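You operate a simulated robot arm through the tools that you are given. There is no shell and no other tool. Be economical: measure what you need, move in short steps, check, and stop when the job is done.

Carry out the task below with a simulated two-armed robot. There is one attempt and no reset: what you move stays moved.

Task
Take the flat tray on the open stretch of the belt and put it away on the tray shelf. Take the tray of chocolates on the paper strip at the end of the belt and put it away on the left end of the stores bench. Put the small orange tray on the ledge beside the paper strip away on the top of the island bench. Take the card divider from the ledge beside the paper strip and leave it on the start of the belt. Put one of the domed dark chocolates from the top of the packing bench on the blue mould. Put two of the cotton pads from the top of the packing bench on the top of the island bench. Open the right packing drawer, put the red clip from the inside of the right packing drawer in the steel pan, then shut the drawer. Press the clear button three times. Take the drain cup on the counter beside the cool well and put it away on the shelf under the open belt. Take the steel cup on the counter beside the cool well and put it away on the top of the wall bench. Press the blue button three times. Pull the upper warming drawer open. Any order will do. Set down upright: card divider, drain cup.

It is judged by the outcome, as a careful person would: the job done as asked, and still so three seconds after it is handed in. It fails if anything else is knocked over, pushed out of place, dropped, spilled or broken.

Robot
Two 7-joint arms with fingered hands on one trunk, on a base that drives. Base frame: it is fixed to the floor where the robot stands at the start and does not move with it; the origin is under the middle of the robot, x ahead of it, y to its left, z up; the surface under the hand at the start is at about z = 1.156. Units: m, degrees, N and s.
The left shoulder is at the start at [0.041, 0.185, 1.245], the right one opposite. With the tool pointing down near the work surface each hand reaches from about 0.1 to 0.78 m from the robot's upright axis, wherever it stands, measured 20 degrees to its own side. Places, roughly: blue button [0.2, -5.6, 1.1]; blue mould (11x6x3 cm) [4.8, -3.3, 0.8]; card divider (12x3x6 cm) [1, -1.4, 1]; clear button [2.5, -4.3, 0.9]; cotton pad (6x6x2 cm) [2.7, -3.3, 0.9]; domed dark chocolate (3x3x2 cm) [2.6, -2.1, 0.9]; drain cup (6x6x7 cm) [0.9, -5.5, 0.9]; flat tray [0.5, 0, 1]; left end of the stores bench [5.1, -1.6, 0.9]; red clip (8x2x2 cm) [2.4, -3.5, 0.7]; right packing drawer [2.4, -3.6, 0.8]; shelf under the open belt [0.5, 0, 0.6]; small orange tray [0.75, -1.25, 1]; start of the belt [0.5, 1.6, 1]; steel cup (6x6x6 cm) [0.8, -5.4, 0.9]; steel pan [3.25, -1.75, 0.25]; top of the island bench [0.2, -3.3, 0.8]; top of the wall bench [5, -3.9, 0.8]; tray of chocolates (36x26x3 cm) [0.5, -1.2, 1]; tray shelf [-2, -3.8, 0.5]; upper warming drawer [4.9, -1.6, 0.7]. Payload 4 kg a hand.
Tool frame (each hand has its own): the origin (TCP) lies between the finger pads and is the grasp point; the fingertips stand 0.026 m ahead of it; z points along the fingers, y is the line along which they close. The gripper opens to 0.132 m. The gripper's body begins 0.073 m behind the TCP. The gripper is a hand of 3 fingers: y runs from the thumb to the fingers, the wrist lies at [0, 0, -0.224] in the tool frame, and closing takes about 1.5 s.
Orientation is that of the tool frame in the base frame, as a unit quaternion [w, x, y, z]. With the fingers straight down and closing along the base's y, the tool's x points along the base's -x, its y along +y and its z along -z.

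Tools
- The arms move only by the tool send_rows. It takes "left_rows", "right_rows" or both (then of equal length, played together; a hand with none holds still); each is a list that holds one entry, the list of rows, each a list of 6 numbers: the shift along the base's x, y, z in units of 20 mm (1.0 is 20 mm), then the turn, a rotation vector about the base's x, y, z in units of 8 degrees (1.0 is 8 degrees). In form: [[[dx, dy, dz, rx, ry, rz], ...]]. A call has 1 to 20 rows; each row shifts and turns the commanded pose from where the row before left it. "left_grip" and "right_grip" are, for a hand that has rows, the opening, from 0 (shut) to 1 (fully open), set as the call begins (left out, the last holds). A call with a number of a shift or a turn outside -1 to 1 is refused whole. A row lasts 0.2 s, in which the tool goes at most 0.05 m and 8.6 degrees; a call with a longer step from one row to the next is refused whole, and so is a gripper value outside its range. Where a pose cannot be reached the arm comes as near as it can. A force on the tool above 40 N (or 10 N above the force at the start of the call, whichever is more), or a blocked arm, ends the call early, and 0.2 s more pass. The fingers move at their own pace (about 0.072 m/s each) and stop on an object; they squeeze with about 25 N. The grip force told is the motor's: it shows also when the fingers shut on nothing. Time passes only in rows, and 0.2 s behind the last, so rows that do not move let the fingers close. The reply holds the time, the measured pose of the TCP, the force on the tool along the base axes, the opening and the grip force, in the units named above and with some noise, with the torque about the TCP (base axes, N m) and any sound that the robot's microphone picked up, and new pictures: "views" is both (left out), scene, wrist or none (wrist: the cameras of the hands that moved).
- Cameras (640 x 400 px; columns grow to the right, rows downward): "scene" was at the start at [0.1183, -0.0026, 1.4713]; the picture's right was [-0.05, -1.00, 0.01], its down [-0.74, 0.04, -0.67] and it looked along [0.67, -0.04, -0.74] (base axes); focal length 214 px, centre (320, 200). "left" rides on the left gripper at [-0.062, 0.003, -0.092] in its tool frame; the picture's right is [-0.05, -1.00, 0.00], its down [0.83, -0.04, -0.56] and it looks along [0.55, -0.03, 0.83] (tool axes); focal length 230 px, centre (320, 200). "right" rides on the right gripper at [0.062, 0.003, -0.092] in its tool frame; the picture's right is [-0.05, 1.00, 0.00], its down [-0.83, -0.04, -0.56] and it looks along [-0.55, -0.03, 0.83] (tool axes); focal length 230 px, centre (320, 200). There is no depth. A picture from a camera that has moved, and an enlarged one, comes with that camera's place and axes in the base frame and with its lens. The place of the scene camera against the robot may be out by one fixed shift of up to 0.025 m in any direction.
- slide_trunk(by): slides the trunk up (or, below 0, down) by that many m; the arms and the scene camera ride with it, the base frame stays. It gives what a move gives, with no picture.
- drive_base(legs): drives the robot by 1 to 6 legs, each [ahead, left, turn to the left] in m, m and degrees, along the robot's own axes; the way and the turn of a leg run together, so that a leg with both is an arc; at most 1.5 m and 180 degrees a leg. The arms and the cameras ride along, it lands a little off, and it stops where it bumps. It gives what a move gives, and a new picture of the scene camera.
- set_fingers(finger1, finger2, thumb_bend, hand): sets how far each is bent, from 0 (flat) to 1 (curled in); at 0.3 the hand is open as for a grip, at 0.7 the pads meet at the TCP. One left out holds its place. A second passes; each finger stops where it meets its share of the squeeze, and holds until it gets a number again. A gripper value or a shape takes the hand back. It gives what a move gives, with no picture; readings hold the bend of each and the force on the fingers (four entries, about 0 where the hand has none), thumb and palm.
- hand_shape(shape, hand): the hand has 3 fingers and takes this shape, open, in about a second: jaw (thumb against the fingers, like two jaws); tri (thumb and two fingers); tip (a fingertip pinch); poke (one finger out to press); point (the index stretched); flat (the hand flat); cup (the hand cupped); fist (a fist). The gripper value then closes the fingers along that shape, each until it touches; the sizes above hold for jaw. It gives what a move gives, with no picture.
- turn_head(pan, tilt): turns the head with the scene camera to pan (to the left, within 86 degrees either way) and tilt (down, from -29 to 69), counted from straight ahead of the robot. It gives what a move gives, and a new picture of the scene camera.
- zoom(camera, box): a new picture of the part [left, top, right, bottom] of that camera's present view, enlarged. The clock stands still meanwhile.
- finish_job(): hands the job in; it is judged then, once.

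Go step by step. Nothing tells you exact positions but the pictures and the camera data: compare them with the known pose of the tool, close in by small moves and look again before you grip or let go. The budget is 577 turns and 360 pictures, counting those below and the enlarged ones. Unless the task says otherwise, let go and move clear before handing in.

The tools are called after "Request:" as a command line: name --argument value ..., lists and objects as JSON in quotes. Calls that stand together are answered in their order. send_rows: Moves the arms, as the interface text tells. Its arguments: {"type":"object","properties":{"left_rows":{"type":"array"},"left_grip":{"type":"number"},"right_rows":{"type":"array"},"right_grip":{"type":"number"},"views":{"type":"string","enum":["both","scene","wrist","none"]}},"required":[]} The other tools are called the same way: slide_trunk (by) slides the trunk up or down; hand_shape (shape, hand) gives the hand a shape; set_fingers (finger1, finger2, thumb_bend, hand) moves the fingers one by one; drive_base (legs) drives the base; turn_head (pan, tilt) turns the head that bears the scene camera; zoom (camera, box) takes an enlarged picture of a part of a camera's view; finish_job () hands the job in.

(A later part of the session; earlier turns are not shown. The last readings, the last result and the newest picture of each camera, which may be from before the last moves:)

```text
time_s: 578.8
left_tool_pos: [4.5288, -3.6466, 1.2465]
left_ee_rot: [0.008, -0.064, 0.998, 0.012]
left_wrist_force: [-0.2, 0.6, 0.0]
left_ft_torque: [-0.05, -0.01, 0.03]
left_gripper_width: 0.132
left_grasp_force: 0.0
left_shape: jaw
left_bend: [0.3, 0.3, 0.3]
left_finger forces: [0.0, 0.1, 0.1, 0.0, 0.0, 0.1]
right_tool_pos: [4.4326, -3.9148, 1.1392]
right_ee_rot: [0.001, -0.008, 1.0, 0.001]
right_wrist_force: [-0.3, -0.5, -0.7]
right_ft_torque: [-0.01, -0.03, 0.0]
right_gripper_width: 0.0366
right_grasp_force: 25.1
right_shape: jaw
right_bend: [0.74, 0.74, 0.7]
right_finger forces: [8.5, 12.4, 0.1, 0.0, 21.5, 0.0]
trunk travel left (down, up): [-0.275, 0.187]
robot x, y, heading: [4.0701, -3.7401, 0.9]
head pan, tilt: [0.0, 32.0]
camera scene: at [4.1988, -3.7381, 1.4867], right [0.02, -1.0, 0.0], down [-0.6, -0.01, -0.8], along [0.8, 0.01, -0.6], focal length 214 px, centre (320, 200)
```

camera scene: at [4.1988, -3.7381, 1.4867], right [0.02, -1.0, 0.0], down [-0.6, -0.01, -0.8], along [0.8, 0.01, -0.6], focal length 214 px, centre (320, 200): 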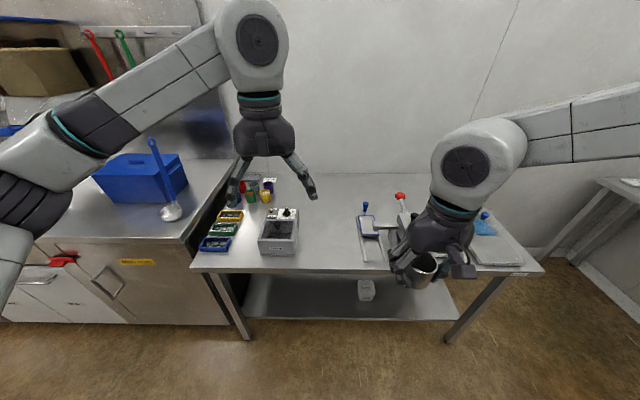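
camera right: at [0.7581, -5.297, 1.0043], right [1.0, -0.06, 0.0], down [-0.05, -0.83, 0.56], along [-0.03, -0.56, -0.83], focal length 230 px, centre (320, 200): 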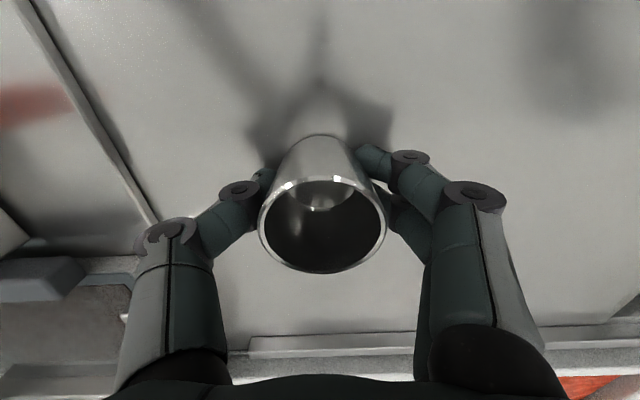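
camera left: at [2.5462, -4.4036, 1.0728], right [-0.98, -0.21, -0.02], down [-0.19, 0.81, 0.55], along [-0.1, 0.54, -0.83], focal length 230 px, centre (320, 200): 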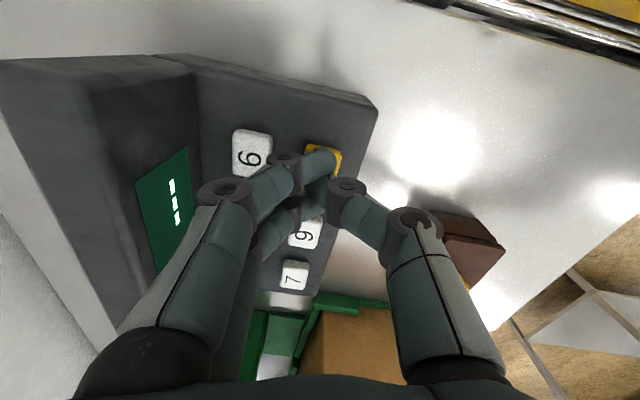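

Wall bench ahead: free space between the grey box and the scoop at about (4.83, -3.77). I'll line up the right hand and set the steel cup there.

Request:
drive_base --legs '[[0.14, 0.14, -0.9]]'

Request:
slide_trunk --by -0.22

Request:
send_rows --right_rows '[[[0.9, 0, 0, 0, 0, 0], [0.9, 0, 0, 0, 0, 0], [0.9, 0, 0, 0, 0, 0], [0.9, 0, 0, 0, 0, 0], [0.9, 0, 0, 0, 0, 0], [0.9, 0, 0, 0, 0, 0], [0.9, 0, 0, 0, 0, 0], [0.9, 0, 0, 0, 0, 0], [0.9, 0, 0, 0, 0, 0], [0.9, 0, 0, 0, 0, 0], [0.9, 0, 0, 0, 0, 0], [0.9, 0, 0, 0, 0, 0], [0.9, 0, 0, 0, 0, 0]]]'

```text
time_s: 580.4
left_tool_pos: [4.6657, -3.5137, 1.2468]
left_ee_rot: [0.01, -0.056, 0.998, 0.012]
left_wrist_force: [-0.2, 0.0, -0.1]
left_ft_torque: [0.01, -0.02, -0.01]
left_gripper_width: 0.1318
left_grasp_force: 0.0
left_shape: jaw
left_bend: [0.3, 0.3, 0.3]
left_finger forces: [0.0, 0.0, 0.0, 0.0, 0.1, 0.1]
right_tool_pos: [4.5661, -3.7805, 1.1381]
right_ee_rot: [0.004, 0.0, 1.0, 0.001]
right_wrist_force: [-0.2, 0.2, -0.2]
right_ft_torque: [-0.01, -0.04, 0.03]
right_gripper_width: 0.0367
right_grasp_force: 25.4
right_shape: jaw
right_bend: [0.74, 0.74, 0.7]
right_finger forces: [8.6, 12.5, 0.0, 0.0, 21.4, 0.0]
trunk travel left (down, up): [-0.275, 0.187]
robot x, y, heading: [4.2093, -3.6023, -0.1]
head pan, tilt: [0.0, 32.0]
camera scene: at [4.3346, -3.5995, 1.487], right [0.0, -1.0, 0.0], down [-0.6, 0.0, -0.8], along [0.8, 0.0, -0.6], focal length 214 px, centre (320, 200)
```

scene: 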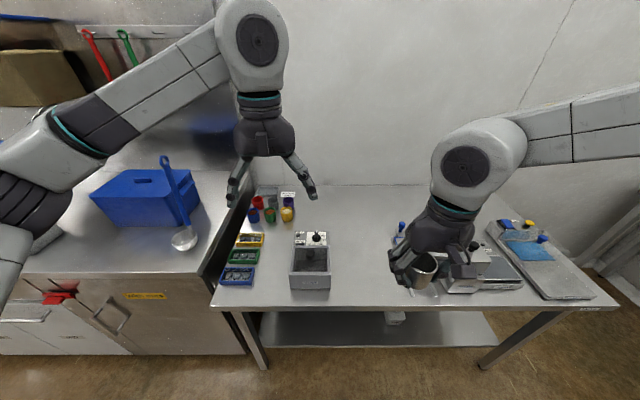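

```text
time_s: 582.7
left_tool_pos: [4.6643, -3.5124, 1.0274]
left_ee_rot: [0.01, -0.056, 0.998, 0.01]
left_wrist_force: [-0.1, -0.5, -0.4]
left_ft_torque: [0.02, -0.04, 0.01]
left_gripper_width: 0.132
left_grasp_force: 0.1
left_shape: jaw
left_bend: [0.3, 0.3, 0.3]
left_finger forces: [0.1, 0.1, 0.0, 0.0, 0.1, 0.0]
right_tool_pos: [4.5665, -3.7797, 0.9197]
right_ee_rot: [0.003, -0.001, 1.0, 0.0]
right_wrist_force: [0.0, -1.1, -0.2]
right_ft_torque: [0.02, 0.0, -0.03]
right_gripper_width: 0.0364
right_grasp_force: 24.8
right_shape: jaw
right_bend: [0.74, 0.74, 0.7]
right_finger forces: [8.6, 12.6, 0.0, 0.0, 21.5, 0.0]
trunk travel left (down, up): [-0.055, 0.407]
robot x, y, heading: [4.2053, -3.5993, 0.2]
head pan, tilt: [0.0, 32.0]
```

```text
time_s: 585.5
left_tool_pos: [4.6676, -3.513, 1.0255]
left_ee_rot: [0.01, -0.056, 0.998, 0.012]
left_wrist_force: [-1.2, -0.7, -0.3]
left_ft_torque: [0.01, 0.05, 0.06]
left_gripper_width: 0.1319
left_grasp_force: 0.1
left_shape: jaw
left_bend: [0.3, 0.3, 0.3]
left_finger forces: [0.1, 0.0, 0.1, 0.0, 0.1, 0.0]
right_tool_pos: [4.8037, -3.7817, 0.9177]
right_ee_rot: [0.001, -0.001, 1.0, 0.001]
right_wrist_force: [-0.2, -0.1, -1.3]
right_ft_torque: [0.01, 0.04, 0.02]
right_gripper_width: 0.0364
right_grasp_force: 24.9
right_shape: jaw
right_bend: [0.74, 0.74, 0.7]
right_finger forces: [8.8, 12.6, 0.0, 0.0, 21.5, 0.1]
trunk travel left (down, up): [-0.055, 0.407]
robot x, y, heading: [4.2091, -3.6021, -0.1]
head pan, tilt: [0.0, 32.0]
camera scene: at [4.5081, -3.5986, 1.1841], right [0.0, -1.0, 0.0], down [-0.83, 0.0, -0.56], along [0.56, 0.0, -0.83], focal length 214 px, centre (320, 200)
camera right: at [4.7427, -3.7762, 1.0095], right [0.05, 1.0, 0.0], down [0.83, -0.04, 0.56], along [0.56, -0.03, -0.83], focal length 230 px, centre (320, 200)
```

scene: 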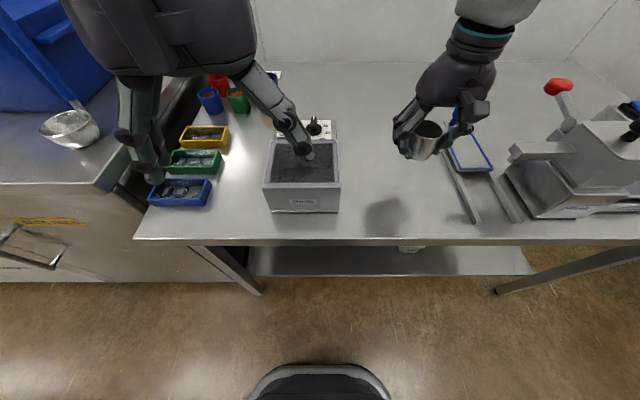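
right: 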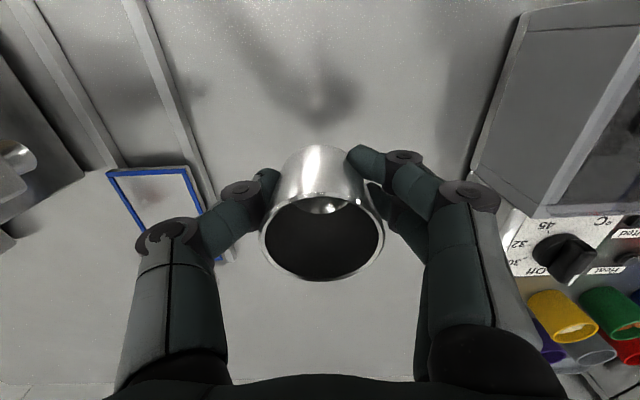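

Request:
send_rows --right_rows '[[[0, 0.1, -0.6, 0, 0, 0], [0, 0.1, -0.6, 0, 0, 0], [0, 0, -0.6, 0, 0, 0], [0, 0, -0.4, 0, 0, 0], [0, 0, -0.3, 0, 0, 0], [0, 0, -0.25, 0, 0, 0], [0, 0, -0.25, 0, 0, 0], [0, 0, -0.25, 0, 0, 0]]]' --views "none"

Request:
send_rows --right_rows '[[[0, 0, -0.2, 0, 0, 0], [0, 0, -0.2, 0, 0, 0], [0, 0, -0.2, 0, 0, 0], [0, 0, -0.2, 0, 0, 0], [0, 0, -0.2, 0, 0, 0]]]' --views "none"

```text
time_s: 587.3
left_tool_pos: [4.6671, -3.5134, 1.0256]
left_ee_rot: [0.009, -0.056, 0.998, 0.012]
left_wrist_force: [-0.4, 0.5, -0.9]
left_ft_torque: [0.03, 0.02, 0.01]
left_gripper_width: 0.1321
left_grasp_force: 0.1
left_shape: jaw
left_bend: [0.3, 0.3, 0.3]
left_finger forces: [0.0, 0.0, 0.1, 0.1, 0.0, 0.0]
right_tool_pos: [4.8017, -3.7752, 0.8524]
right_ee_rot: [0.001, -0.001, 1.0, 0.001]
right_wrist_force: [-0.2, -0.2, -0.5]
right_ft_torque: [0.02, 0.01, 0.01]
right_gripper_width: 0.0367
right_grasp_force: 25.1
right_shape: jaw
right_bend: [0.74, 0.74, 0.7]
right_finger forces: [9.0, 12.7, 0.0, 0.0, 21.5, 0.0]
trunk travel left (down, up): [-0.055, 0.407]
robot x, y, heading: [4.2129, -3.6033, -0.1]
head pan, tilt: [0.0, 32.0]
```

```text
time_s: 588.5
left_tool_pos: [4.6672, -3.5121, 1.0263]
left_ee_rot: [0.009, -0.055, 0.998, 0.011]
left_wrist_force: [0.0, 0.0, 0.0]
left_ft_torque: [0.01, 0.0, -0.01]
left_gripper_width: 0.1317
left_grasp_force: 0.0
left_shape: jaw
left_bend: [0.3, 0.3, 0.3]
left_finger forces: [0.0, 0.0, 0.0, 0.1, 0.0, 0.0]
right_tool_pos: [4.8012, -3.7747, 0.833]
right_ee_rot: [0.002, 0.0, 1.0, 0.001]
right_wrist_force: [0.4, -0.3, -0.5]
right_ft_torque: [0.01, 0.03, 0.01]
right_gripper_width: 0.0364
right_grasp_force: 25.2
right_shape: jaw
right_bend: [0.74, 0.74, 0.7]
right_finger forces: [8.9, 12.7, 0.0, 0.0, 21.4, 0.0]
trunk travel left (down, up): [-0.055, 0.407]
robot x, y, heading: [4.2096, -3.5982, -0.1]
head pan, tilt: [0.0, 32.0]
```

Request:
send_rows --right_rows '[[[0, 0, -0.2, 0, 0, 0], [0, 0, -0.2, 0, 0, 0], [0, 0, -0.2, 0, 0, 0], [0, 0, -0.2, 0, 0, 0], [0, 0, -0.2, 0, 0, 0]]]' --views "none"

Request:
zoom --camera "scene" --box '[340, 80, 500, 180]'

```text
time_s: 589.5
left_tool_pos: [4.6645, -3.5135, 1.0271]
left_ee_rot: [0.011, -0.056, 0.998, 0.011]
left_wrist_force: [0.5, -0.4, -1.1]
left_ft_torque: [-0.01, 0.03, -0.02]
left_gripper_width: 0.132
left_grasp_force: 0.1
left_shape: jaw
left_bend: [0.3, 0.3, 0.3]
left_finger forces: [0.0, 0.0, 0.1, 0.0, 0.0, 0.0]
right_tool_pos: [4.8015, -3.774, 0.8259]
right_ee_rot: [0.008, 0.0, 1.0, 0.005]
right_wrist_force: [-5.6, -2.3, 28.1]
right_ft_torque: [-0.13, 0.07, 0.0]
right_gripper_width: 0.0403
right_grasp_force: 24.8
right_shape: jaw
right_bend: [0.75, 0.75, 0.72]
right_finger forces: [13.0, 14.4, 0.0, 0.0, 29.5, 0.0]
trunk travel left (down, up): [-0.055, 0.407]
robot x, y, heading: [4.2102, -3.6025, 0.2]
head pan, tilt: [0.0, 32.0]
stopped in row 4 (right hand): the force on the tool passed its limit at 45 N (the readings are from after the stop); the commanded pose is now the measured one
```

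```text
4.00 times, centred on (420, 130) of scene
camera zoom: at [4.5047, -3.5987, 1.1852], right [0.0, -1.0, 0.0], down [-0.83, 0.0, -0.56], along [0.56, 0.0, -0.83], focal length 858 px, centre (-80, 480)
```

zoom: 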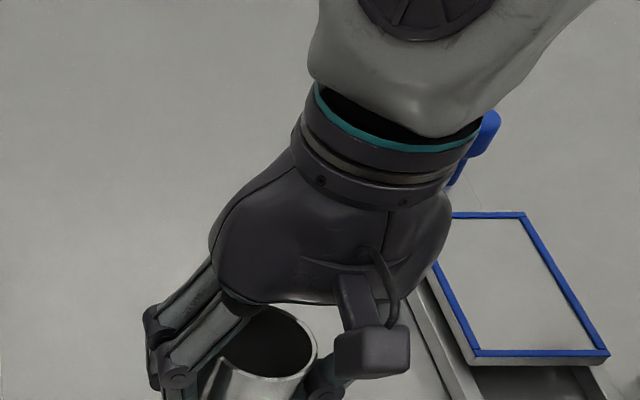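

Cup is on the bench. Ease and release, then lift.

Request:
send_rows --right_rows '[[[0, 0, 0.15, 0, 0, 0]]]' --views "none"

Request:
send_rows --right_rows '[[[0, 0, 0, 0, 0, 0], [0, 0, 0, 0, 0, 0], [0, 0, 0, 0, 0, 0], [0, 0, 0, 0, 0, 0], [0, 0, 0.3, 0, 0, 0], [0, 0, 0.8, 0, 0, 0], [0, 0, 0.9, 0, 0, 0], [0, 0, 0.9, 0, 0, 0], [0, 0, 0.9, 0, 0, 0], [0, 0, 0.9, 0, 0, 0], [0, 0, 0.9, 0, 0, 0], [0, 0, 0.9, 0, 0, 0], [-0.9, 0, 0.9, 0, 0, 0], [-0.9, 0, 0, 0, 0, 0], [-0.9, 0, 0, 0, 0, 0], [-0.9, 0, 0, 0, 0, 0], [-0.9, 0, 0, 0, 0, 0], [-0.9, 0, 0, 0, 0, 0]]]' --right_grip 0.9 --views "scene"

```text
time_s: 589.9
left_tool_pos: [4.665, -3.5124, 1.0266]
left_ee_rot: [0.01, -0.056, 0.998, 0.012]
left_wrist_force: [0.1, -0.4, -0.3]
left_ft_torque: [-0.02, 0.0, -0.01]
left_gripper_width: 0.1318
left_grasp_force: 0.1
left_shape: jaw
left_bend: [0.3, 0.3, 0.3]
left_finger forces: [0.0, 0.0, 0.0, 0.0, 0.0, 0.0]
right_tool_pos: [4.8021, -3.7733, 0.8255]
right_ee_rot: [0.006, 0.0, 1.0, 0.002]
right_wrist_force: [-2.6, 0.1, 18.7]
right_ft_torque: [0.01, -0.03, -0.03]
right_gripper_width: 0.0401
right_grasp_force: 24.9
right_shape: jaw
right_bend: [0.75, 0.75, 0.72]
right_finger forces: [11.6, 15.1, 0.0, 0.0, 25.2, 0.0]
trunk travel left (down, up): [-0.055, 0.407]
robot x, y, heading: [4.2115, -3.6019, -0.0]
head pan, tilt: [0.0, 32.0]
```

```text
time_s: 593.7
left_tool_pos: [4.6661, -3.5135, 1.0263]
left_ee_rot: [0.011, -0.056, 0.998, 0.011]
left_wrist_force: [1.0, 1.2, 0.2]
left_ft_torque: [0.0, -0.04, 0.0]
left_gripper_width: 0.1322
left_grasp_force: 0.1
left_shape: jaw
left_bend: [0.3, 0.3, 0.3]
left_finger forces: [0.1, 0.1, 0.1, 0.0, 0.1, 0.0]
right_tool_pos: [4.6936, -3.7749, 0.9745]
right_ee_rot: [0.005, 0.0, 1.0, 0.002]
right_wrist_force: [-0.1, -0.6, 0.6]
right_ft_torque: [0.01, -0.03, -0.01]
right_gripper_width: 0.1185
right_grasp_force: 0.1
right_shape: jaw
right_bend: [0.48, 0.48, 0.44]
right_finger forces: [0.0, 0.0, 0.0, 0.0, 0.0, 0.1]
trunk travel left (down, up): [-0.055, 0.407]
robot x, y, heading: [4.2096, -3.6028, -0.1]
head pan, tilt: [0.0, 32.0]
camera scene: at [4.5064, -3.5986, 1.1848], right [0.0, -1.0, 0.0], down [-0.83, 0.0, -0.56], along [0.56, 0.0, -0.83], focal length 214 px, centre (320, 200)
```

scene: 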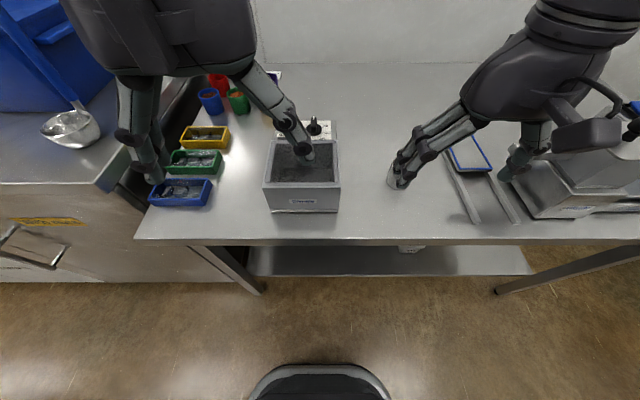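

Request:
slide_trunk --by 0.22

Request:
drive_base --legs '[[-0.2, 0, 0]]'

Request:
zoom --camera "scene" --box '[180, 170, 420, 320]'

```text
time_s: 596.0
left_tool_pos: [4.6676, -3.512, 1.2443]
left_ee_rot: [0.009, -0.055, 0.998, 0.012]
left_wrist_force: [0.6, 0.7, -1.1]
left_ft_torque: [0.01, -0.01, 0.01]
left_gripper_width: 0.132
left_grasp_force: 0.1
left_shape: jaw
left_bend: [0.3, 0.3, 0.3]
left_finger forces: [0.1, 0.0, 0.0, 0.0, 0.0, 0.0]
right_tool_pos: [4.6954, -3.7746, 1.1919]
right_ee_rot: [0.004, 0.0, 1.0, 0.003]
right_wrist_force: [-0.6, -0.6, -0.2]
right_ft_torque: [0.03, 0.04, -0.02]
right_gripper_width: 0.1188
right_grasp_force: 0.1
right_shape: jaw
right_bend: [0.48, 0.48, 0.44]
right_finger forces: [0.0, 0.0, 0.0, 0.0, 0.1, 0.1]
trunk travel left (down, up): [-0.275, 0.187]
robot x, y, heading: [4.2085, -3.6007, -0.1]
head pan, tilt: [0.0, 32.0]
```

```text
time_s: 597.6
left_tool_pos: [4.4741, -3.5145, 1.2456]
left_ee_rot: [0.009, -0.055, 0.998, 0.012]
left_wrist_force: [-0.2, 0.5, -0.7]
left_ft_torque: [0.02, 0.07, 0.0]
left_gripper_width: 0.1321
left_grasp_force: 0.0
left_shape: jaw
left_bend: [0.3, 0.3, 0.3]
left_finger forces: [0.0, 0.1, 0.0, 0.1, 0.0, 0.1]
right_tool_pos: [4.5002, -3.775, 1.1912]
right_ee_rot: [0.005, 0.002, 1.0, 0.003]
right_wrist_force: [0.0, 0.1, -0.1]
right_ft_torque: [-0.01, 0.04, 0.01]
right_gripper_width: 0.1189
right_grasp_force: 0.0
right_shape: jaw
right_bend: [0.48, 0.48, 0.44]
right_finger forces: [0.0, 0.0, 0.0, 0.0, 0.0, 0.0]
trunk travel left (down, up): [-0.275, 0.187]
robot x, y, heading: [4.0135, -3.6009, -0.3]
head pan, tilt: [0.0, 32.0]
camera scene: at [4.1417, -3.5986, 1.4864], right [0.0, -1.0, 0.0], down [-0.61, 0.0, -0.8], along [0.8, 0.0, -0.61], focal length 214 px, centre (320, 200)
```

scene: 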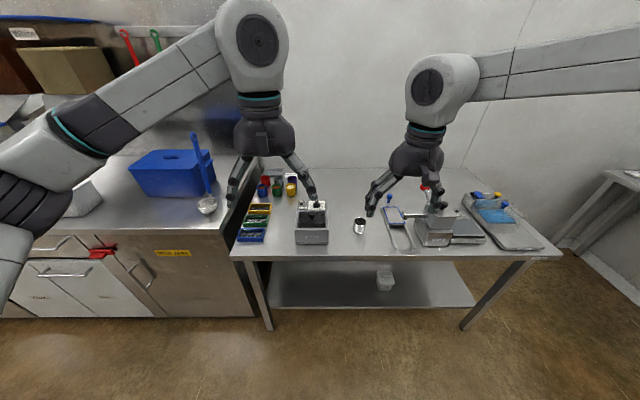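

```text
2.67 times, centred on (300, 245) of scene
camera zoom: at [4.1417, -3.5986, 1.4864], right [0.0, -1.0, 0.0], down [-0.61, 0.0, -0.8], along [0.8, 0.0, -0.61], focal length 572 px, centre (373, 80)
```

zoom: 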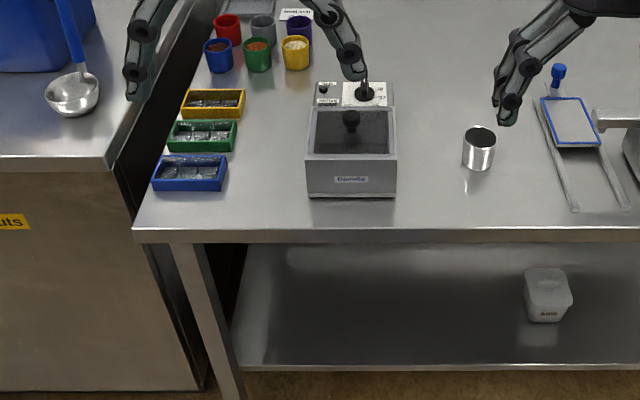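

Steel cup stands fine. Next the upper warming drawer: drive back north with both hands free and look at its handle.

Request:
drive_base --legs '[[-0.05, 0, 0], [0, 1.0, 0], [0, 0.85, 0]]'

Request:
turn_head --pan 15 --tilt 35

Request:
zoom --camera "scene" --box '[220, 180, 420, 305]'

```text
time_s: 607.4
left_tool_pos: [4.4294, -1.666, 1.2461]
left_ee_rot: [0.009, -0.052, 0.999, 0.012]
left_wrist_force: [-0.2, 0.3, -0.1]
left_ft_torque: [-0.01, -0.02, 0.0]
left_gripper_width: 0.1321
left_grasp_force: 0.0
left_shape: jaw
left_bend: [0.3, 0.3, 0.3]
left_finger forces: [0.1, 0.0, 0.0, 0.1, 0.0, 0.0]
right_tool_pos: [4.4567, -1.9285, 1.193]
right_ee_rot: [0.005, 0.002, 1.0, 0.002]
right_wrist_force: [-1.2, -0.2, 1.4]
right_ft_torque: [-0.02, 0.0, 0.02]
right_gripper_width: 0.1189
right_grasp_force: 0.1
right_shape: jaw
right_bend: [0.48, 0.48, 0.44]
right_finger forces: [0.1, 0.1, 0.0, 0.1, 0.0, 0.0]
trunk travel left (down, up): [-0.275, 0.187]
robot x, y, heading: [3.9705, -1.7519, -0.5]
head pan, tilt: [0.0, 32.0]
camera scene: at [4.0979, -1.7499, 1.4867], right [-0.01, -1.0, 0.0], down [-0.6, 0.0, -0.8], along [0.8, -0.01, -0.6], focal length 214 px, centre (320, 200)
```

scene: 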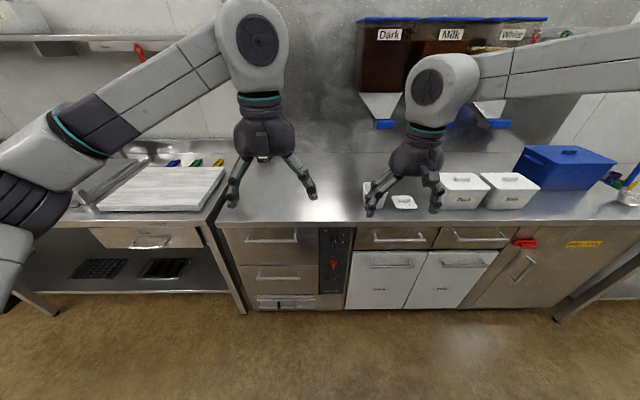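

```text
time_s: 608.2
left_tool_pos: [4.4293, -1.6652, 1.2444]
left_ee_rot: [0.009, -0.052, 0.999, 0.011]
left_wrist_force: [0.2, 0.6, 0.0]
left_ft_torque: [0.02, -0.02, -0.02]
left_gripper_width: 0.1322
left_grasp_force: 0.0
left_shape: jaw
left_bend: [0.3, 0.3, 0.3]
left_finger forces: [0.0, 0.0, 0.1, 0.0, 0.0, 0.1]
right_tool_pos: [4.4562, -1.9282, 1.1929]
right_ee_rot: [0.006, 0.002, 1.0, 0.002]
right_wrist_force: [-0.6, 0.0, 0.6]
right_ft_torque: [0.0, 0.01, -0.01]
right_gripper_width: 0.1186
right_grasp_force: 0.0
right_shape: jaw
right_bend: [0.48, 0.48, 0.44]
right_finger forces: [0.0, 0.1, 0.0, 0.0, 0.0, 0.1]
trunk travel left (down, up): [-0.275, 0.187]
robot x, y, heading: [3.9702, -1.7487, -0.6]
head pan, tilt: [15.0, 35.0]
camera scene: at [4.0932, -1.7265, 1.4825], right [0.25, -0.97, -0.02], down [-0.63, -0.14, -0.77], along [0.74, 0.21, -0.64], focal length 214 px, centre (320, 200)
```

scene: 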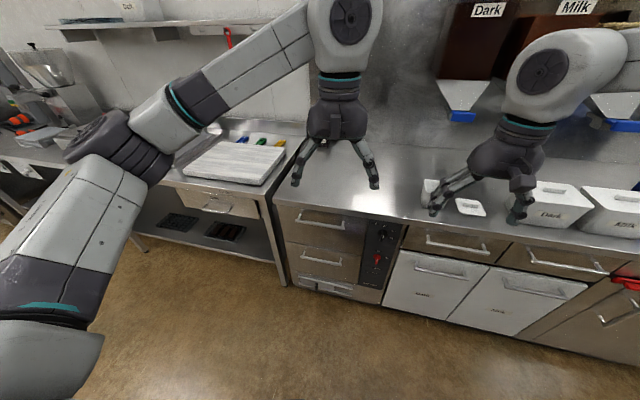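

```text
3.20 times, centred on (320, 242) of scene
camera zoom: at [4.0932, -1.7265, 1.4825], right [0.25, -0.97, -0.02], down [-0.63, -0.14, -0.77], along [0.74, 0.21, -0.64], focal length 686 px, centre (320, 64)
```

zoom: 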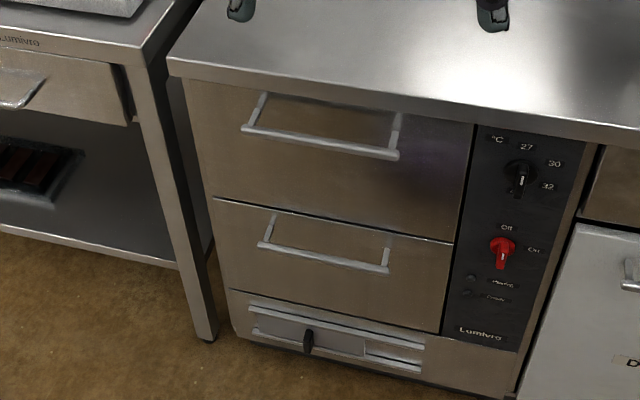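

The upper warming drawer's bar handle is at about (4.72, -1.546, 0.80). I'll lower the trunk and turn the left hand to point forward with the jaws closing vertically.

Request:
slide_trunk --by -0.2

Request:
send_rows --left_rows '[[[0.3, 0.4, -0.4, 0, 0, -0.75], [0.3, 0.4, -0.4, 0, -0.94, 0], [0.3, 0.4, -0.4, 0, -0.94, 0], [0.3, 0.4, -0.4, 0, -0.94, 0], [0.3, 0.4, -0.4, 0, -0.94, 0], [0, 0.4, -0.4, 0, -0.94, 0], [0, 0.4, -0.4, 0, -0.94, 0], [0, 0.4, -0.4, 0, -0.94, 0], [0, 0.4, -0.4, 0, -0.94, 0], [0, 0.4, -0.4, 0, -0.94, 0], [0, 0.4, -0.4, 0, -0.94, 0], [0, 0.4, -0.4, 0, -0.94, 0], [0, 0.4, -0.4, 0, -0.94, 0]]]' --left_grip 0.6 --views "scene"

```text
time_s: 610.3
left_tool_pos: [4.4298, -1.6656, 1.0469]
left_ee_rot: [0.01, -0.053, 0.998, 0.011]
left_wrist_force: [0.0, -1.1, 0.4]
left_ft_torque: [-0.01, 0.02, -0.01]
left_gripper_width: 0.1318
left_grasp_force: 0.1
left_shape: jaw
left_bend: [0.3, 0.3, 0.3]
left_finger forces: [0.0, 0.1, 0.1, 0.0, 0.0, 0.1]
right_tool_pos: [4.4551, -1.9266, 0.9934]
right_ee_rot: [0.005, 0.003, 1.0, 0.002]
right_wrist_force: [-0.3, 0.0, -0.5]
right_ft_torque: [0.01, -0.03, -0.02]
right_gripper_width: 0.1188
right_grasp_force: 0.0
right_shape: jaw
right_bend: [0.48, 0.48, 0.44]
right_finger forces: [0.0, 0.0, 0.0, 0.1, 0.0, 0.0]
trunk travel left (down, up): [-0.075, 0.387]
robot x, y, heading: [3.9744, -1.7483, -0.4]
head pan, tilt: [15.0, 35.0]
```

```text
time_s: 613.1
left_tool_pos: [4.4625, -1.6195, 0.9827]
left_ee_rot: [0.473, 0.015, 0.881, 0.002]
left_wrist_force: [-0.1, -0.2, 0.7]
left_ft_torque: [-0.02, 0.0, -0.03]
left_gripper_width: 0.0795
left_grasp_force: 0.0
left_shape: jaw
left_bend: [0.71, 0.71, 0.71]
left_finger forces: [0.1, 0.0, 0.0, 0.0, 0.1, 0.1]
left hand out of reach, approached as far as the arm can: row 9, 10, 11, 12, 13
right_tool_pos: [4.4559, -1.9287, 0.9919]
right_ee_rot: [0.005, 0.003, 1.0, 0.002]
right_wrist_force: [0.0, -0.2, -0.1]
right_ft_torque: [-0.01, -0.01, 0.0]
right_gripper_width: 0.1187
right_grasp_force: 0.2
right_shape: jaw
right_bend: [0.48, 0.48, 0.44]
right_finger forces: [0.0, 0.0, 0.0, 0.0, 0.0, 0.0]
trunk travel left (down, up): [-0.075, 0.387]
robot x, y, heading: [3.9713, -1.7502, -0.4]
head pan, tilt: [15.0, 35.0]
camera scene: at [4.2445, -1.7277, 1.2148], right [0.23, -0.97, -0.1], down [-0.82, -0.14, -0.56], along [0.52, 0.21, -0.83], focal length 214 px, centre (320, 200)
```

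scene: 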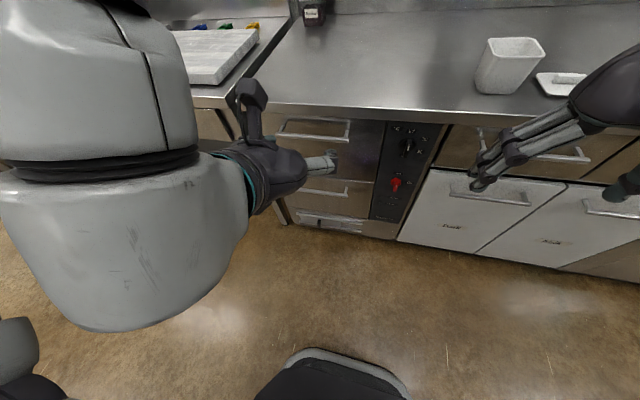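

Request:
send_rows --left_rows '[[[0.8, 0.5, -0.4, 0, 0, 0], [0.8, 0.5, -0.6, 0, 0, 0], [0.8, 0.5, -0.8, 0, -0.4, 0], [0.8, 0.5, -0.8, 0, -0.6, 0], [0.8, 0.5, -0.8, 0, -0.8, 0], [0.8, 0.5, -0.8, 0, -0.8, 0], [0.8, 0.5, -0.8, 0, -0.8, 0], [0, 0.2, -0.8, 0, -0.8, 0], [0, 0, -0.8, 0, 0, 0], [0, 0, -0.8, 0, 0, 0]]]' --views "scene"

```text
time_s: 615.3
left_tool_pos: [4.5108, -1.6112, 0.9249]
left_ee_rot: [0.508, 0.028, 0.861, -0.008]
left_wrist_force: [0.7, 0.5, 0.2]
left_ft_torque: [-0.04, 0.01, 0.02]
left_gripper_width: 0.0794
left_grasp_force: 0.1
left_shape: jaw
left_bend: [0.71, 0.71, 0.71]
left_finger forces: [0.0, 0.1, 0.0, 0.1, 0.0, 0.0]
left hand out of reach, approached as far as the arm can: row 3, 4, 5, 6, 7, 8, 10
right_tool_pos: [4.4577, -1.9257, 0.9916]
right_ee_rot: [0.005, 0.003, 1.0, 0.001]
right_wrist_force: [-0.2, -0.8, 0.8]
right_ft_torque: [-0.01, 0.03, -0.01]
right_gripper_width: 0.1184
right_grasp_force: 0.0
right_shape: jaw
right_bend: [0.48, 0.48, 0.44]
right_finger forces: [0.0, 0.1, 0.0, 0.0, 0.0, 0.0]
trunk travel left (down, up): [-0.075, 0.387]
robot x, y, heading: [3.9718, -1.7487, -0.2]
head pan, tilt: [15.0, 35.0]
camera scene: at [4.2454, -1.7259, 1.2144], right [0.23, -0.97, -0.09], down [-0.82, -0.14, -0.55], along [0.52, 0.21, -0.83], focal length 214 px, centre (320, 200)
```

scene: 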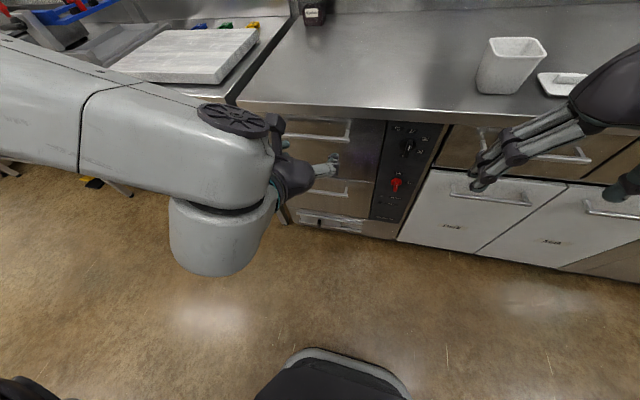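

The arm won't go fully horizontal. I'll instead roll the hand 90° about its pointing axis so the jaws straddle the bar from above-behind and below-front.

Request:
send_rows --left_rows '[[[0, 0.2, 0.2, 0.8, 0, -0.47], [0, 0.2, 0.2, 0.8, 0, -0.47], [0, 0.2, 0.2, 0.8, 0, -0.47], [0, 0.2, 0.2, 0.8, 0, -0.47], [0, 0.2, 0, 0.8, 0, -0.47], [0, 0.2, 0, 0.8, 0, -0.47], [0, 0.2, 0, 0.8, 0, -0.47], [0, 0.2, 0, 0.8, 0, -0.47], [0, 0.2, 0, 0.8, 0, -0.47], [0, 0.2, 0, 0.8, 0, -0.47], [0, 0.2, 0, 0.8, 0, -0.47], [0, 0.2, 0, 0.8, 0, -0.47]]]' --views "both"

```text
time_s: 617.9
left_tool_pos: [4.5112, -1.5644, 0.943]
left_ee_rot: [0.341, 0.635, 0.608, 0.333]
left_wrist_force: [0.4, 0.5, 0.1]
left_ft_torque: [-0.01, 0.01, 0.0]
left_gripper_width: 0.0795
left_grasp_force: 0.1
left_shape: jaw
left_bend: [0.71, 0.71, 0.71]
left_finger forces: [0.0, 0.1, 0.0, 0.0, 0.0, 0.0]
right_tool_pos: [4.4566, -1.928, 0.9922]
right_ee_rot: [0.005, 0.004, 1.0, 0.003]
right_wrist_force: [0.1, 0.0, -0.1]
right_ft_torque: [-0.02, 0.01, 0.04]
right_gripper_width: 0.1188
right_grasp_force: 0.1
right_shape: jaw
right_bend: [0.48, 0.48, 0.44]
right_finger forces: [0.0, 0.0, 0.1, 0.0, 0.0, 0.0]
trunk travel left (down, up): [-0.075, 0.387]
robot x, y, heading: [3.9745, -1.7485, -0.5]
head pan, tilt: [15.0, 35.0]
camera scene: at [4.2443, -1.7276, 1.2148], right [0.23, -0.97, -0.1], down [-0.82, -0.14, -0.56], along [0.52, 0.21, -0.83], focal length 214 px, centre (320, 200)
camera left: at [4.4328, -1.6218, 0.9956], right [-0.55, -0.02, -0.84], down [-0.46, 0.85, 0.27], along [0.7, 0.53, -0.47], focal length 230 px, centre (320, 200)
```

scene: 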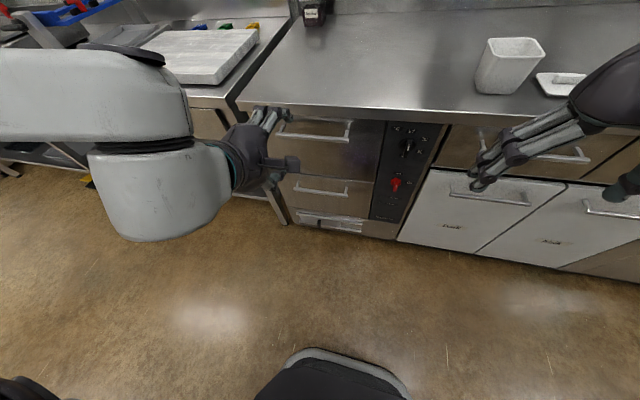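
left: 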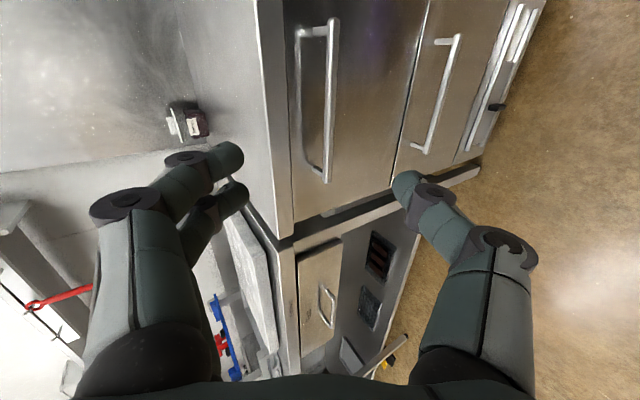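

The jaws now straddle in the right plane (fingers above, thumb below). I'll approach the bar along the pointing direction with a smaller opening.

Request:
send_rows --left_rows '[[[0.9, 0.13, -0.75, 0, 0, 0], [0.9, 0.13, -0.75, 0, 0, 0], [0.9, 0.13, -0.75, 0, 0, 0], [0.9, 0.13, -0.75, 0, 0, 0], [0.9, 0.13, -0.7, 0, 0, 0], [0.9, 0.13, -0.7, 0, 0, 0]]]' --left_grip 0.42 --views "both"

Request:
zoom --camera "scene" --box '[220, 80, 380, 180]'

```text
time_s: 619.3
left_tool_pos: [4.6179, -1.5496, 0.8558]
left_ee_rot: [0.343, 0.634, 0.608, 0.333]
left_wrist_force: [0.2, 0.1, -0.2]
left_ft_torque: [-0.01, -0.01, 0.02]
left_gripper_width: 0.0559
left_grasp_force: 0.0
left_shape: jaw
left_bend: [0.73, 0.73, 0.7]
left_finger forces: [0.0, 0.0, 0.0, 0.0, 0.0, 0.1]
right_tool_pos: [4.4563, -1.927, 0.9909]
right_ee_rot: [0.004, 0.004, 1.0, 0.002]
right_wrist_force: [0.1, -0.1, -0.7]
right_ft_torque: [0.04, 0.0, -0.01]
right_gripper_width: 0.1188
right_grasp_force: 0.0
right_shape: jaw
right_bend: [0.48, 0.48, 0.44]
right_finger forces: [0.0, 0.0, 0.1, 0.0, 0.1, 0.0]
trunk travel left (down, up): [-0.075, 0.387]
robot x, y, heading: [3.9736, -1.7541, -0.5]
head pan, tilt: [15.0, 35.0]
camera scene: at [4.2451, -1.7275, 1.2145], right [0.23, -0.97, -0.1], down [-0.82, -0.14, -0.56], along [0.52, 0.21, -0.83], focal length 214 px, centre (320, 200)
camera left: at [4.54, -1.607, 0.9079], right [-0.54, -0.02, -0.84], down [-0.46, 0.85, 0.27], along [0.7, 0.53, -0.47], focal length 230 px, centre (320, 200)
```

scene: 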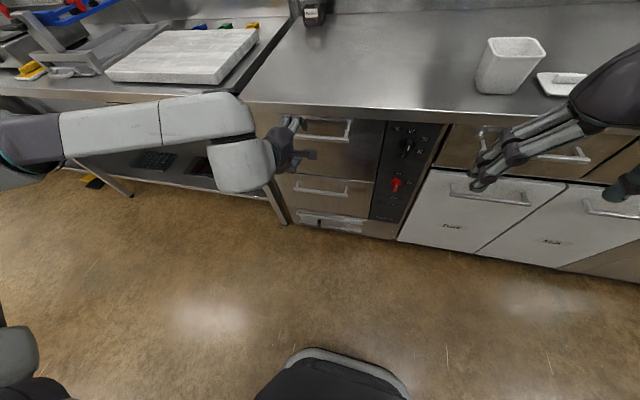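
left: 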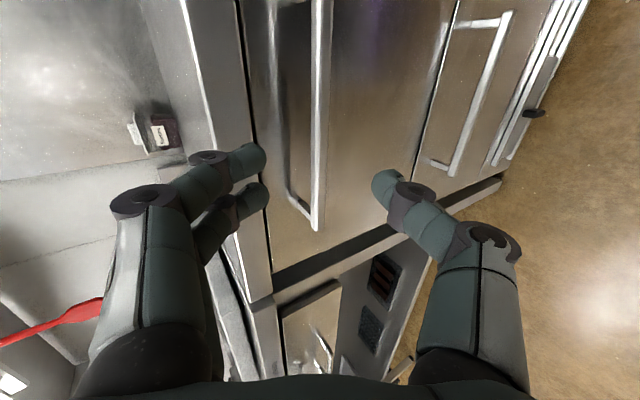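

```text
4.00 times, centred on (300, 130) of scene
camera zoom: at [4.2451, -1.7275, 1.2145], right [0.23, -0.97, -0.1], down [-0.82, -0.14, -0.56], along [0.52, 0.21, -0.83], focal length 858 px, centre (400, 480)
```

zoom: 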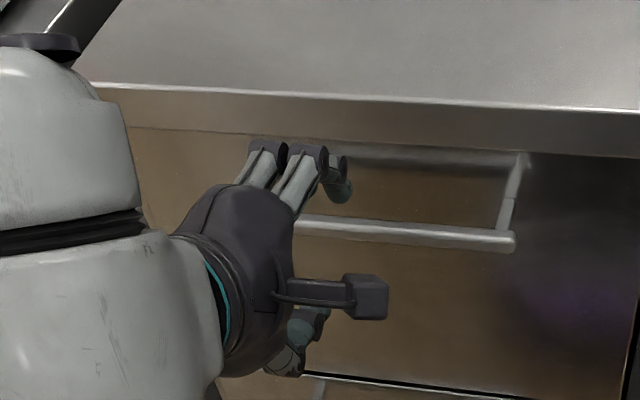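

Request:
send_rows --left_rows '[[[0.7, 0, -0.46, 0, 0, 0], [0.7, 0, -0.46, 0, 0, 0], [0.7, 0, -0.46, 0, 0, 0], [0.7, 0, -0.46, 0, 0, 0], [0.7, 0, -0.46, 0, 0, 0]]]' --views "wrist"

Request:
zoom --camera "scene" --box '[220, 80, 380, 180]'

```text
time_s: 620.5
left_tool_pos: [4.6884, -1.5501, 0.8081]
left_ee_rot: [0.342, 0.635, 0.607, 0.333]
left_wrist_force: [-0.7, -0.2, -0.3]
left_ft_torque: [0.01, 0.01, 0.0]
left_gripper_width: 0.0558
left_grasp_force: 0.0
left_shape: jaw
left_bend: [0.73, 0.73, 0.7]
left_finger forces: [0.1, 0.1, 0.1, 0.0, 0.0, 0.1]
right_tool_pos: [4.456, -1.9272, 0.9927]
right_ee_rot: [0.005, 0.004, 1.0, 0.002]
right_wrist_force: [0.1, -0.3, 0.1]
right_ft_torque: [0.02, -0.01, -0.01]
right_gripper_width: 0.1188
right_grasp_force: 0.0
right_shape: jaw
right_bend: [0.48, 0.48, 0.44]
right_finger forces: [0.0, 0.0, 0.0, 0.1, 0.0, 0.0]
trunk travel left (down, up): [-0.075, 0.387]
robot x, y, heading: [3.9735, -1.7511, -0.3]
head pan, tilt: [15.0, 35.0]
camera left: at [4.6105, -1.608, 0.8602], right [-0.54, -0.02, -0.84], down [-0.46, 0.85, 0.27], along [0.7, 0.53, -0.47], focal length 230 px, centre (320, 200)
```

left: 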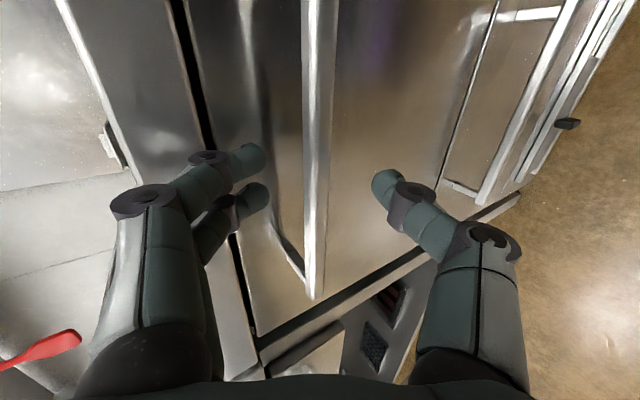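

```text
4.00 times, centred on (300, 130) of scene
camera zoom: at [4.2449, -1.7277, 1.2146], right [0.23, -0.97, -0.1], down [-0.82, -0.14, -0.56], along [0.52, 0.21, -0.83], focal length 858 px, centre (400, 480)
```

zoom: 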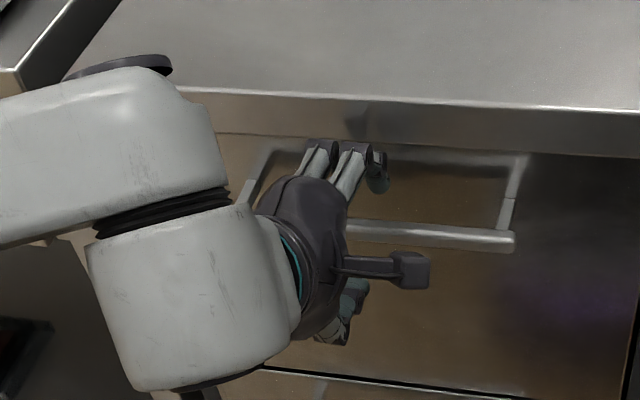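

Request:
send_rows --left_rows '[[[0, 0, 0, 0, 0, 0], [0, 0, 0, 0, 0, 0], [0, 0, 0, 0, 0, 0], [0, 0, 0, 0, 0, 0], [0, 0, 0, 0, 0, 0]]]' --left_grip 0 --views "wrist"

```text
time_s: 621.7
left_tool_pos: [4.6886, -1.5503, 0.8104]
left_ee_rot: [0.343, 0.635, 0.607, 0.334]
left_wrist_force: [1.0, -0.6, 3.7]
left_ft_torque: [-0.03, -0.14, 0.0]
left_gripper_width: 0.0034
left_grasp_force: 24.6
left_shape: jaw
left_bend: [0.71, 0.71, 0.71]
left_finger forces: [10.2, 10.4, 0.0, 0.1, 18.6, 0.0]
right_tool_pos: [4.456, -1.9271, 0.9923]
right_ee_rot: [0.006, 0.004, 1.0, 0.003]
right_wrist_force: [-0.6, -0.6, -0.8]
right_ft_torque: [-0.01, 0.0, 0.01]
right_gripper_width: 0.1188
right_grasp_force: 0.0
right_shape: jaw
right_bend: [0.48, 0.48, 0.44]
right_finger forces: [0.0, 0.0, 0.1, 0.0, 0.1, 0.0]
trunk travel left (down, up): [-0.075, 0.387]
robot x, y, heading: [3.9717, -1.7477, -0.2]
head pan, tilt: [15.0, 35.0]
camera left: at [4.6099, -1.6083, 0.8617], right [-0.54, -0.02, -0.84], down [-0.46, 0.85, 0.27], along [0.71, 0.53, -0.47], focal length 230 px, centre (320, 200)
```

left: 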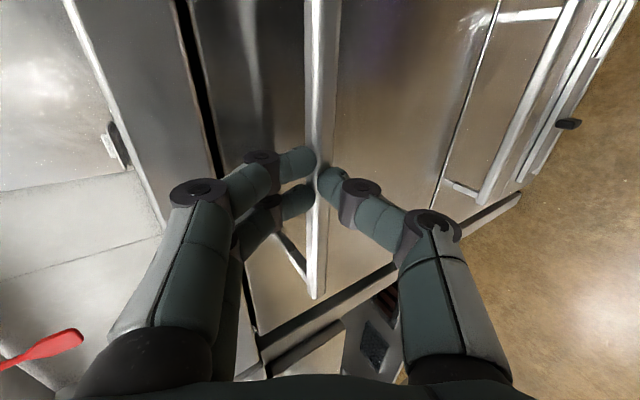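

Bar gripped. Pull gently with the arm.

Request:
send_rows --left_rows '[[[-0.5, 0, 0, 0, 0, 0], [-0.6, 0, 0, 0, 0, 0], [-0.6, 0, 0, 0, 0, 0], [-0.6, 0, 0, 0, 0, 0], [-0.6, 0, 0, 0, 0, 0], [-0.6, 0, 0, 0, 0, 0], [-0.6, 0, 0, 0, 0, 0]]]' --views "wrist"

```text
time_s: 623.3
left_tool_pos: [4.6048, -1.552, 0.8084]
left_ee_rot: [0.344, 0.635, 0.606, 0.334]
left_wrist_force: [-0.6, -8.1, 9.1]
left_ft_torque: [-0.15, -0.26, -0.18]
left_gripper_width: 0.0029
left_grasp_force: 25.4
left_shape: jaw
left_bend: [0.71, 0.71, 0.71]
left_finger forces: [12.7, 13.3, 0.0, 0.1, 19.7, 0.0]
right_tool_pos: [4.4546, -1.9288, 0.9932]
right_ee_rot: [0.005, 0.005, 1.0, 0.003]
right_wrist_force: [0.1, -0.3, 0.1]
right_ft_torque: [0.01, 0.01, 0.0]
right_gripper_width: 0.1187
right_grasp_force: 0.0
right_shape: jaw
right_bend: [0.48, 0.48, 0.44]
right_finger forces: [0.0, 0.1, 0.0, 0.0, 0.0, 0.1]
trunk travel left (down, up): [-0.075, 0.387]
robot x, y, heading: [3.9732, -1.7487, -0.6]
head pan, tilt: [15.0, 35.0]
camera left: at [4.5264, -1.6081, 0.8616], right [-0.54, -0.02, -0.84], down [-0.45, 0.85, 0.27], along [0.71, 0.53, -0.47], focal length 230 px, centre (320, 200)
```

left: 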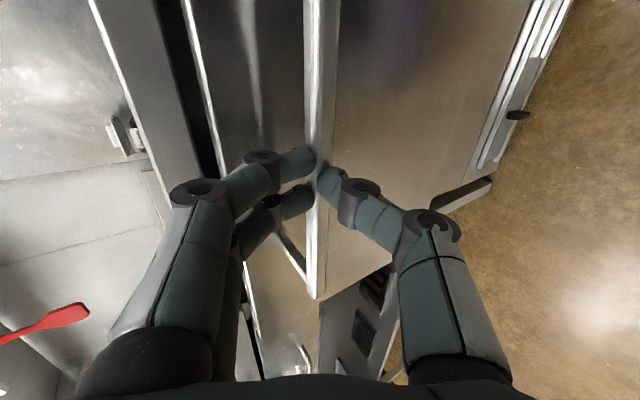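

It opens. Continue pulling.

Request:
send_rows --left_rows '[[[-0.6, 0, 0, 0, 0, 0], [-0.6, 0, 0, 0, 0, 0], [-0.6, 0, 0, 0, 0, 0], [-0.6, 0, 0, 0, 0, 0], [-0.6, 0, 0, 0, 0, 0], [-0.6, 0, 0, 0, 0, 0]]]' --views "none"

Request:
drive_base --legs '[[-0.12, 0, 0]]'

```text
time_s: 624.7
left_tool_pos: [4.5414, -1.5576, 0.809]
left_ee_rot: [0.351, 0.636, 0.604, 0.327]
left_wrist_force: [1.5, 15.7, 8.0]
left_ft_torque: [0.25, -0.35, 0.33]
left_gripper_width: 0.0029
left_grasp_force: 24.8
left_shape: jaw
left_bend: [0.72, 0.71, 0.71]
left_finger forces: [12.5, 14.0, 0.0, 0.0, 18.7, 0.0]
left hand out of reach, approached as far as the arm can: row 6
right_tool_pos: [4.4558, -1.9249, 0.9924]
right_ee_rot: [0.005, 0.004, 1.0, 0.001]
right_wrist_force: [0.6, 0.1, -0.4]
right_ft_torque: [-0.04, -0.02, 0.03]
right_gripper_width: 0.119
right_grasp_force: 0.1
right_shape: jaw
right_bend: [0.48, 0.48, 0.44]
right_finger forces: [0.0, 0.1, 0.0, 0.0, 0.1, 0.0]
trunk travel left (down, up): [-0.075, 0.387]
robot x, y, heading: [3.9693, -1.7531, -0.2]
head pan, tilt: [15.0, 35.0]
```

```text
time_s: 626.0
left_tool_pos: [4.4195, -1.5644, 0.8095]
left_ee_rot: [0.352, 0.64, 0.601, 0.325]
left_wrist_force: [-0.9, 0.3, 0.3]
left_ft_torque: [-0.03, -0.01, 0.0]
left_gripper_width: 0.0
left_grasp_force: 25.1
left_shape: jaw
left_bend: [0.72, 0.72, 0.78]
left_finger forces: [0.0, 0.0, 0.0, 0.0, 0.0, 0.0]
right_tool_pos: [4.3352, -1.9266, 0.994]
right_ee_rot: [0.005, 0.005, 1.0, 0.002]
right_wrist_force: [0.4, -0.5, 1.1]
right_ft_torque: [0.0, -0.02, 0.02]
right_gripper_width: 0.1184
right_grasp_force: 0.0
right_shape: jaw
right_bend: [0.48, 0.48, 0.44]
right_finger forces: [0.0, 0.0, 0.0, 0.1, 0.1, 0.0]
trunk travel left (down, up): [-0.075, 0.387]
robot x, y, heading: [3.8524, -1.7499, -0.5]
head pan, tilt: [15.0, 35.0]
camera scene: at [4.1234, -1.7273, 1.2149], right [0.23, -0.97, -0.1], down [-0.82, -0.14, -0.56], along [0.52, 0.21, -0.83], focal length 214 px, centre (320, 200)
```

scene: 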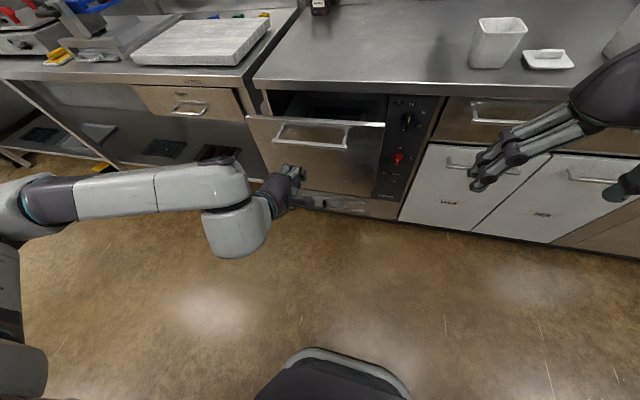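

Slipped off after about 15 cm. I'll re-grip the bar and pull it further out.

Request:
send_rows --left_rows '[[[0, 0.2, 0.8, 0, 0, 0], [0, 0.2, 0.9, 0, 0, 0], [0.8, 0.2, 0.8, 0, 0, 0], [0.8, 0, 0.2, 0, 0, 0], [0.8, 0, 0, 0, 0, 0]]]' --left_grip 0.42 --views "wrist"

```text
time_s: 627.2
left_tool_pos: [4.469, -1.551, 0.8618]
left_ee_rot: [0.352, 0.639, 0.601, 0.325]
left_wrist_force: [-1.2, 0.4, 0.0]
left_ft_torque: [-0.01, 0.01, -0.01]
left_gripper_width: 0.0549
left_grasp_force: 0.0
left_shape: jaw
left_bend: [0.73, 0.73, 0.7]
left_finger forces: [0.0, 0.1, 0.1, 0.1, 0.0, 0.0]
right_tool_pos: [4.3358, -1.9274, 0.9929]
right_ee_rot: [0.004, 0.005, 1.0, 0.003]
right_wrist_force: [0.6, -0.3, 0.0]
right_ft_torque: [0.01, 0.04, -0.01]
right_gripper_width: 0.1188
right_grasp_force: 0.1
right_shape: jaw
right_bend: [0.48, 0.48, 0.44]
right_finger forces: [0.0, 0.1, 0.0, 0.1, 0.1, 0.0]
trunk travel left (down, up): [-0.075, 0.387]
robot x, y, heading: [3.851, -1.7477, -0.6]
head pan, tilt: [15.0, 35.0]
camera left: at [4.3892, -1.6055, 0.9154], right [-0.54, -0.02, -0.84], down [-0.43, 0.86, 0.26], along [0.72, 0.5, -0.48], focal length 230 px, centre (320, 200)
```

left: 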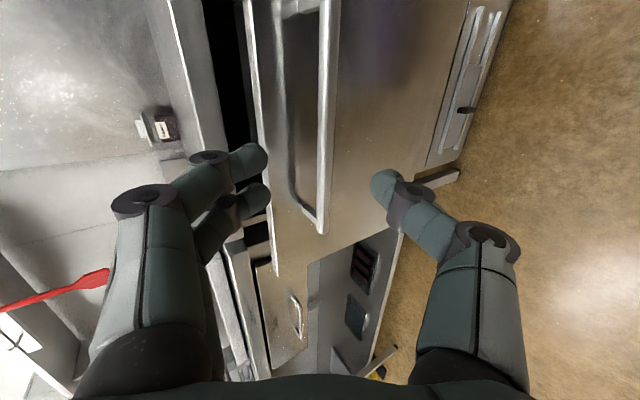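

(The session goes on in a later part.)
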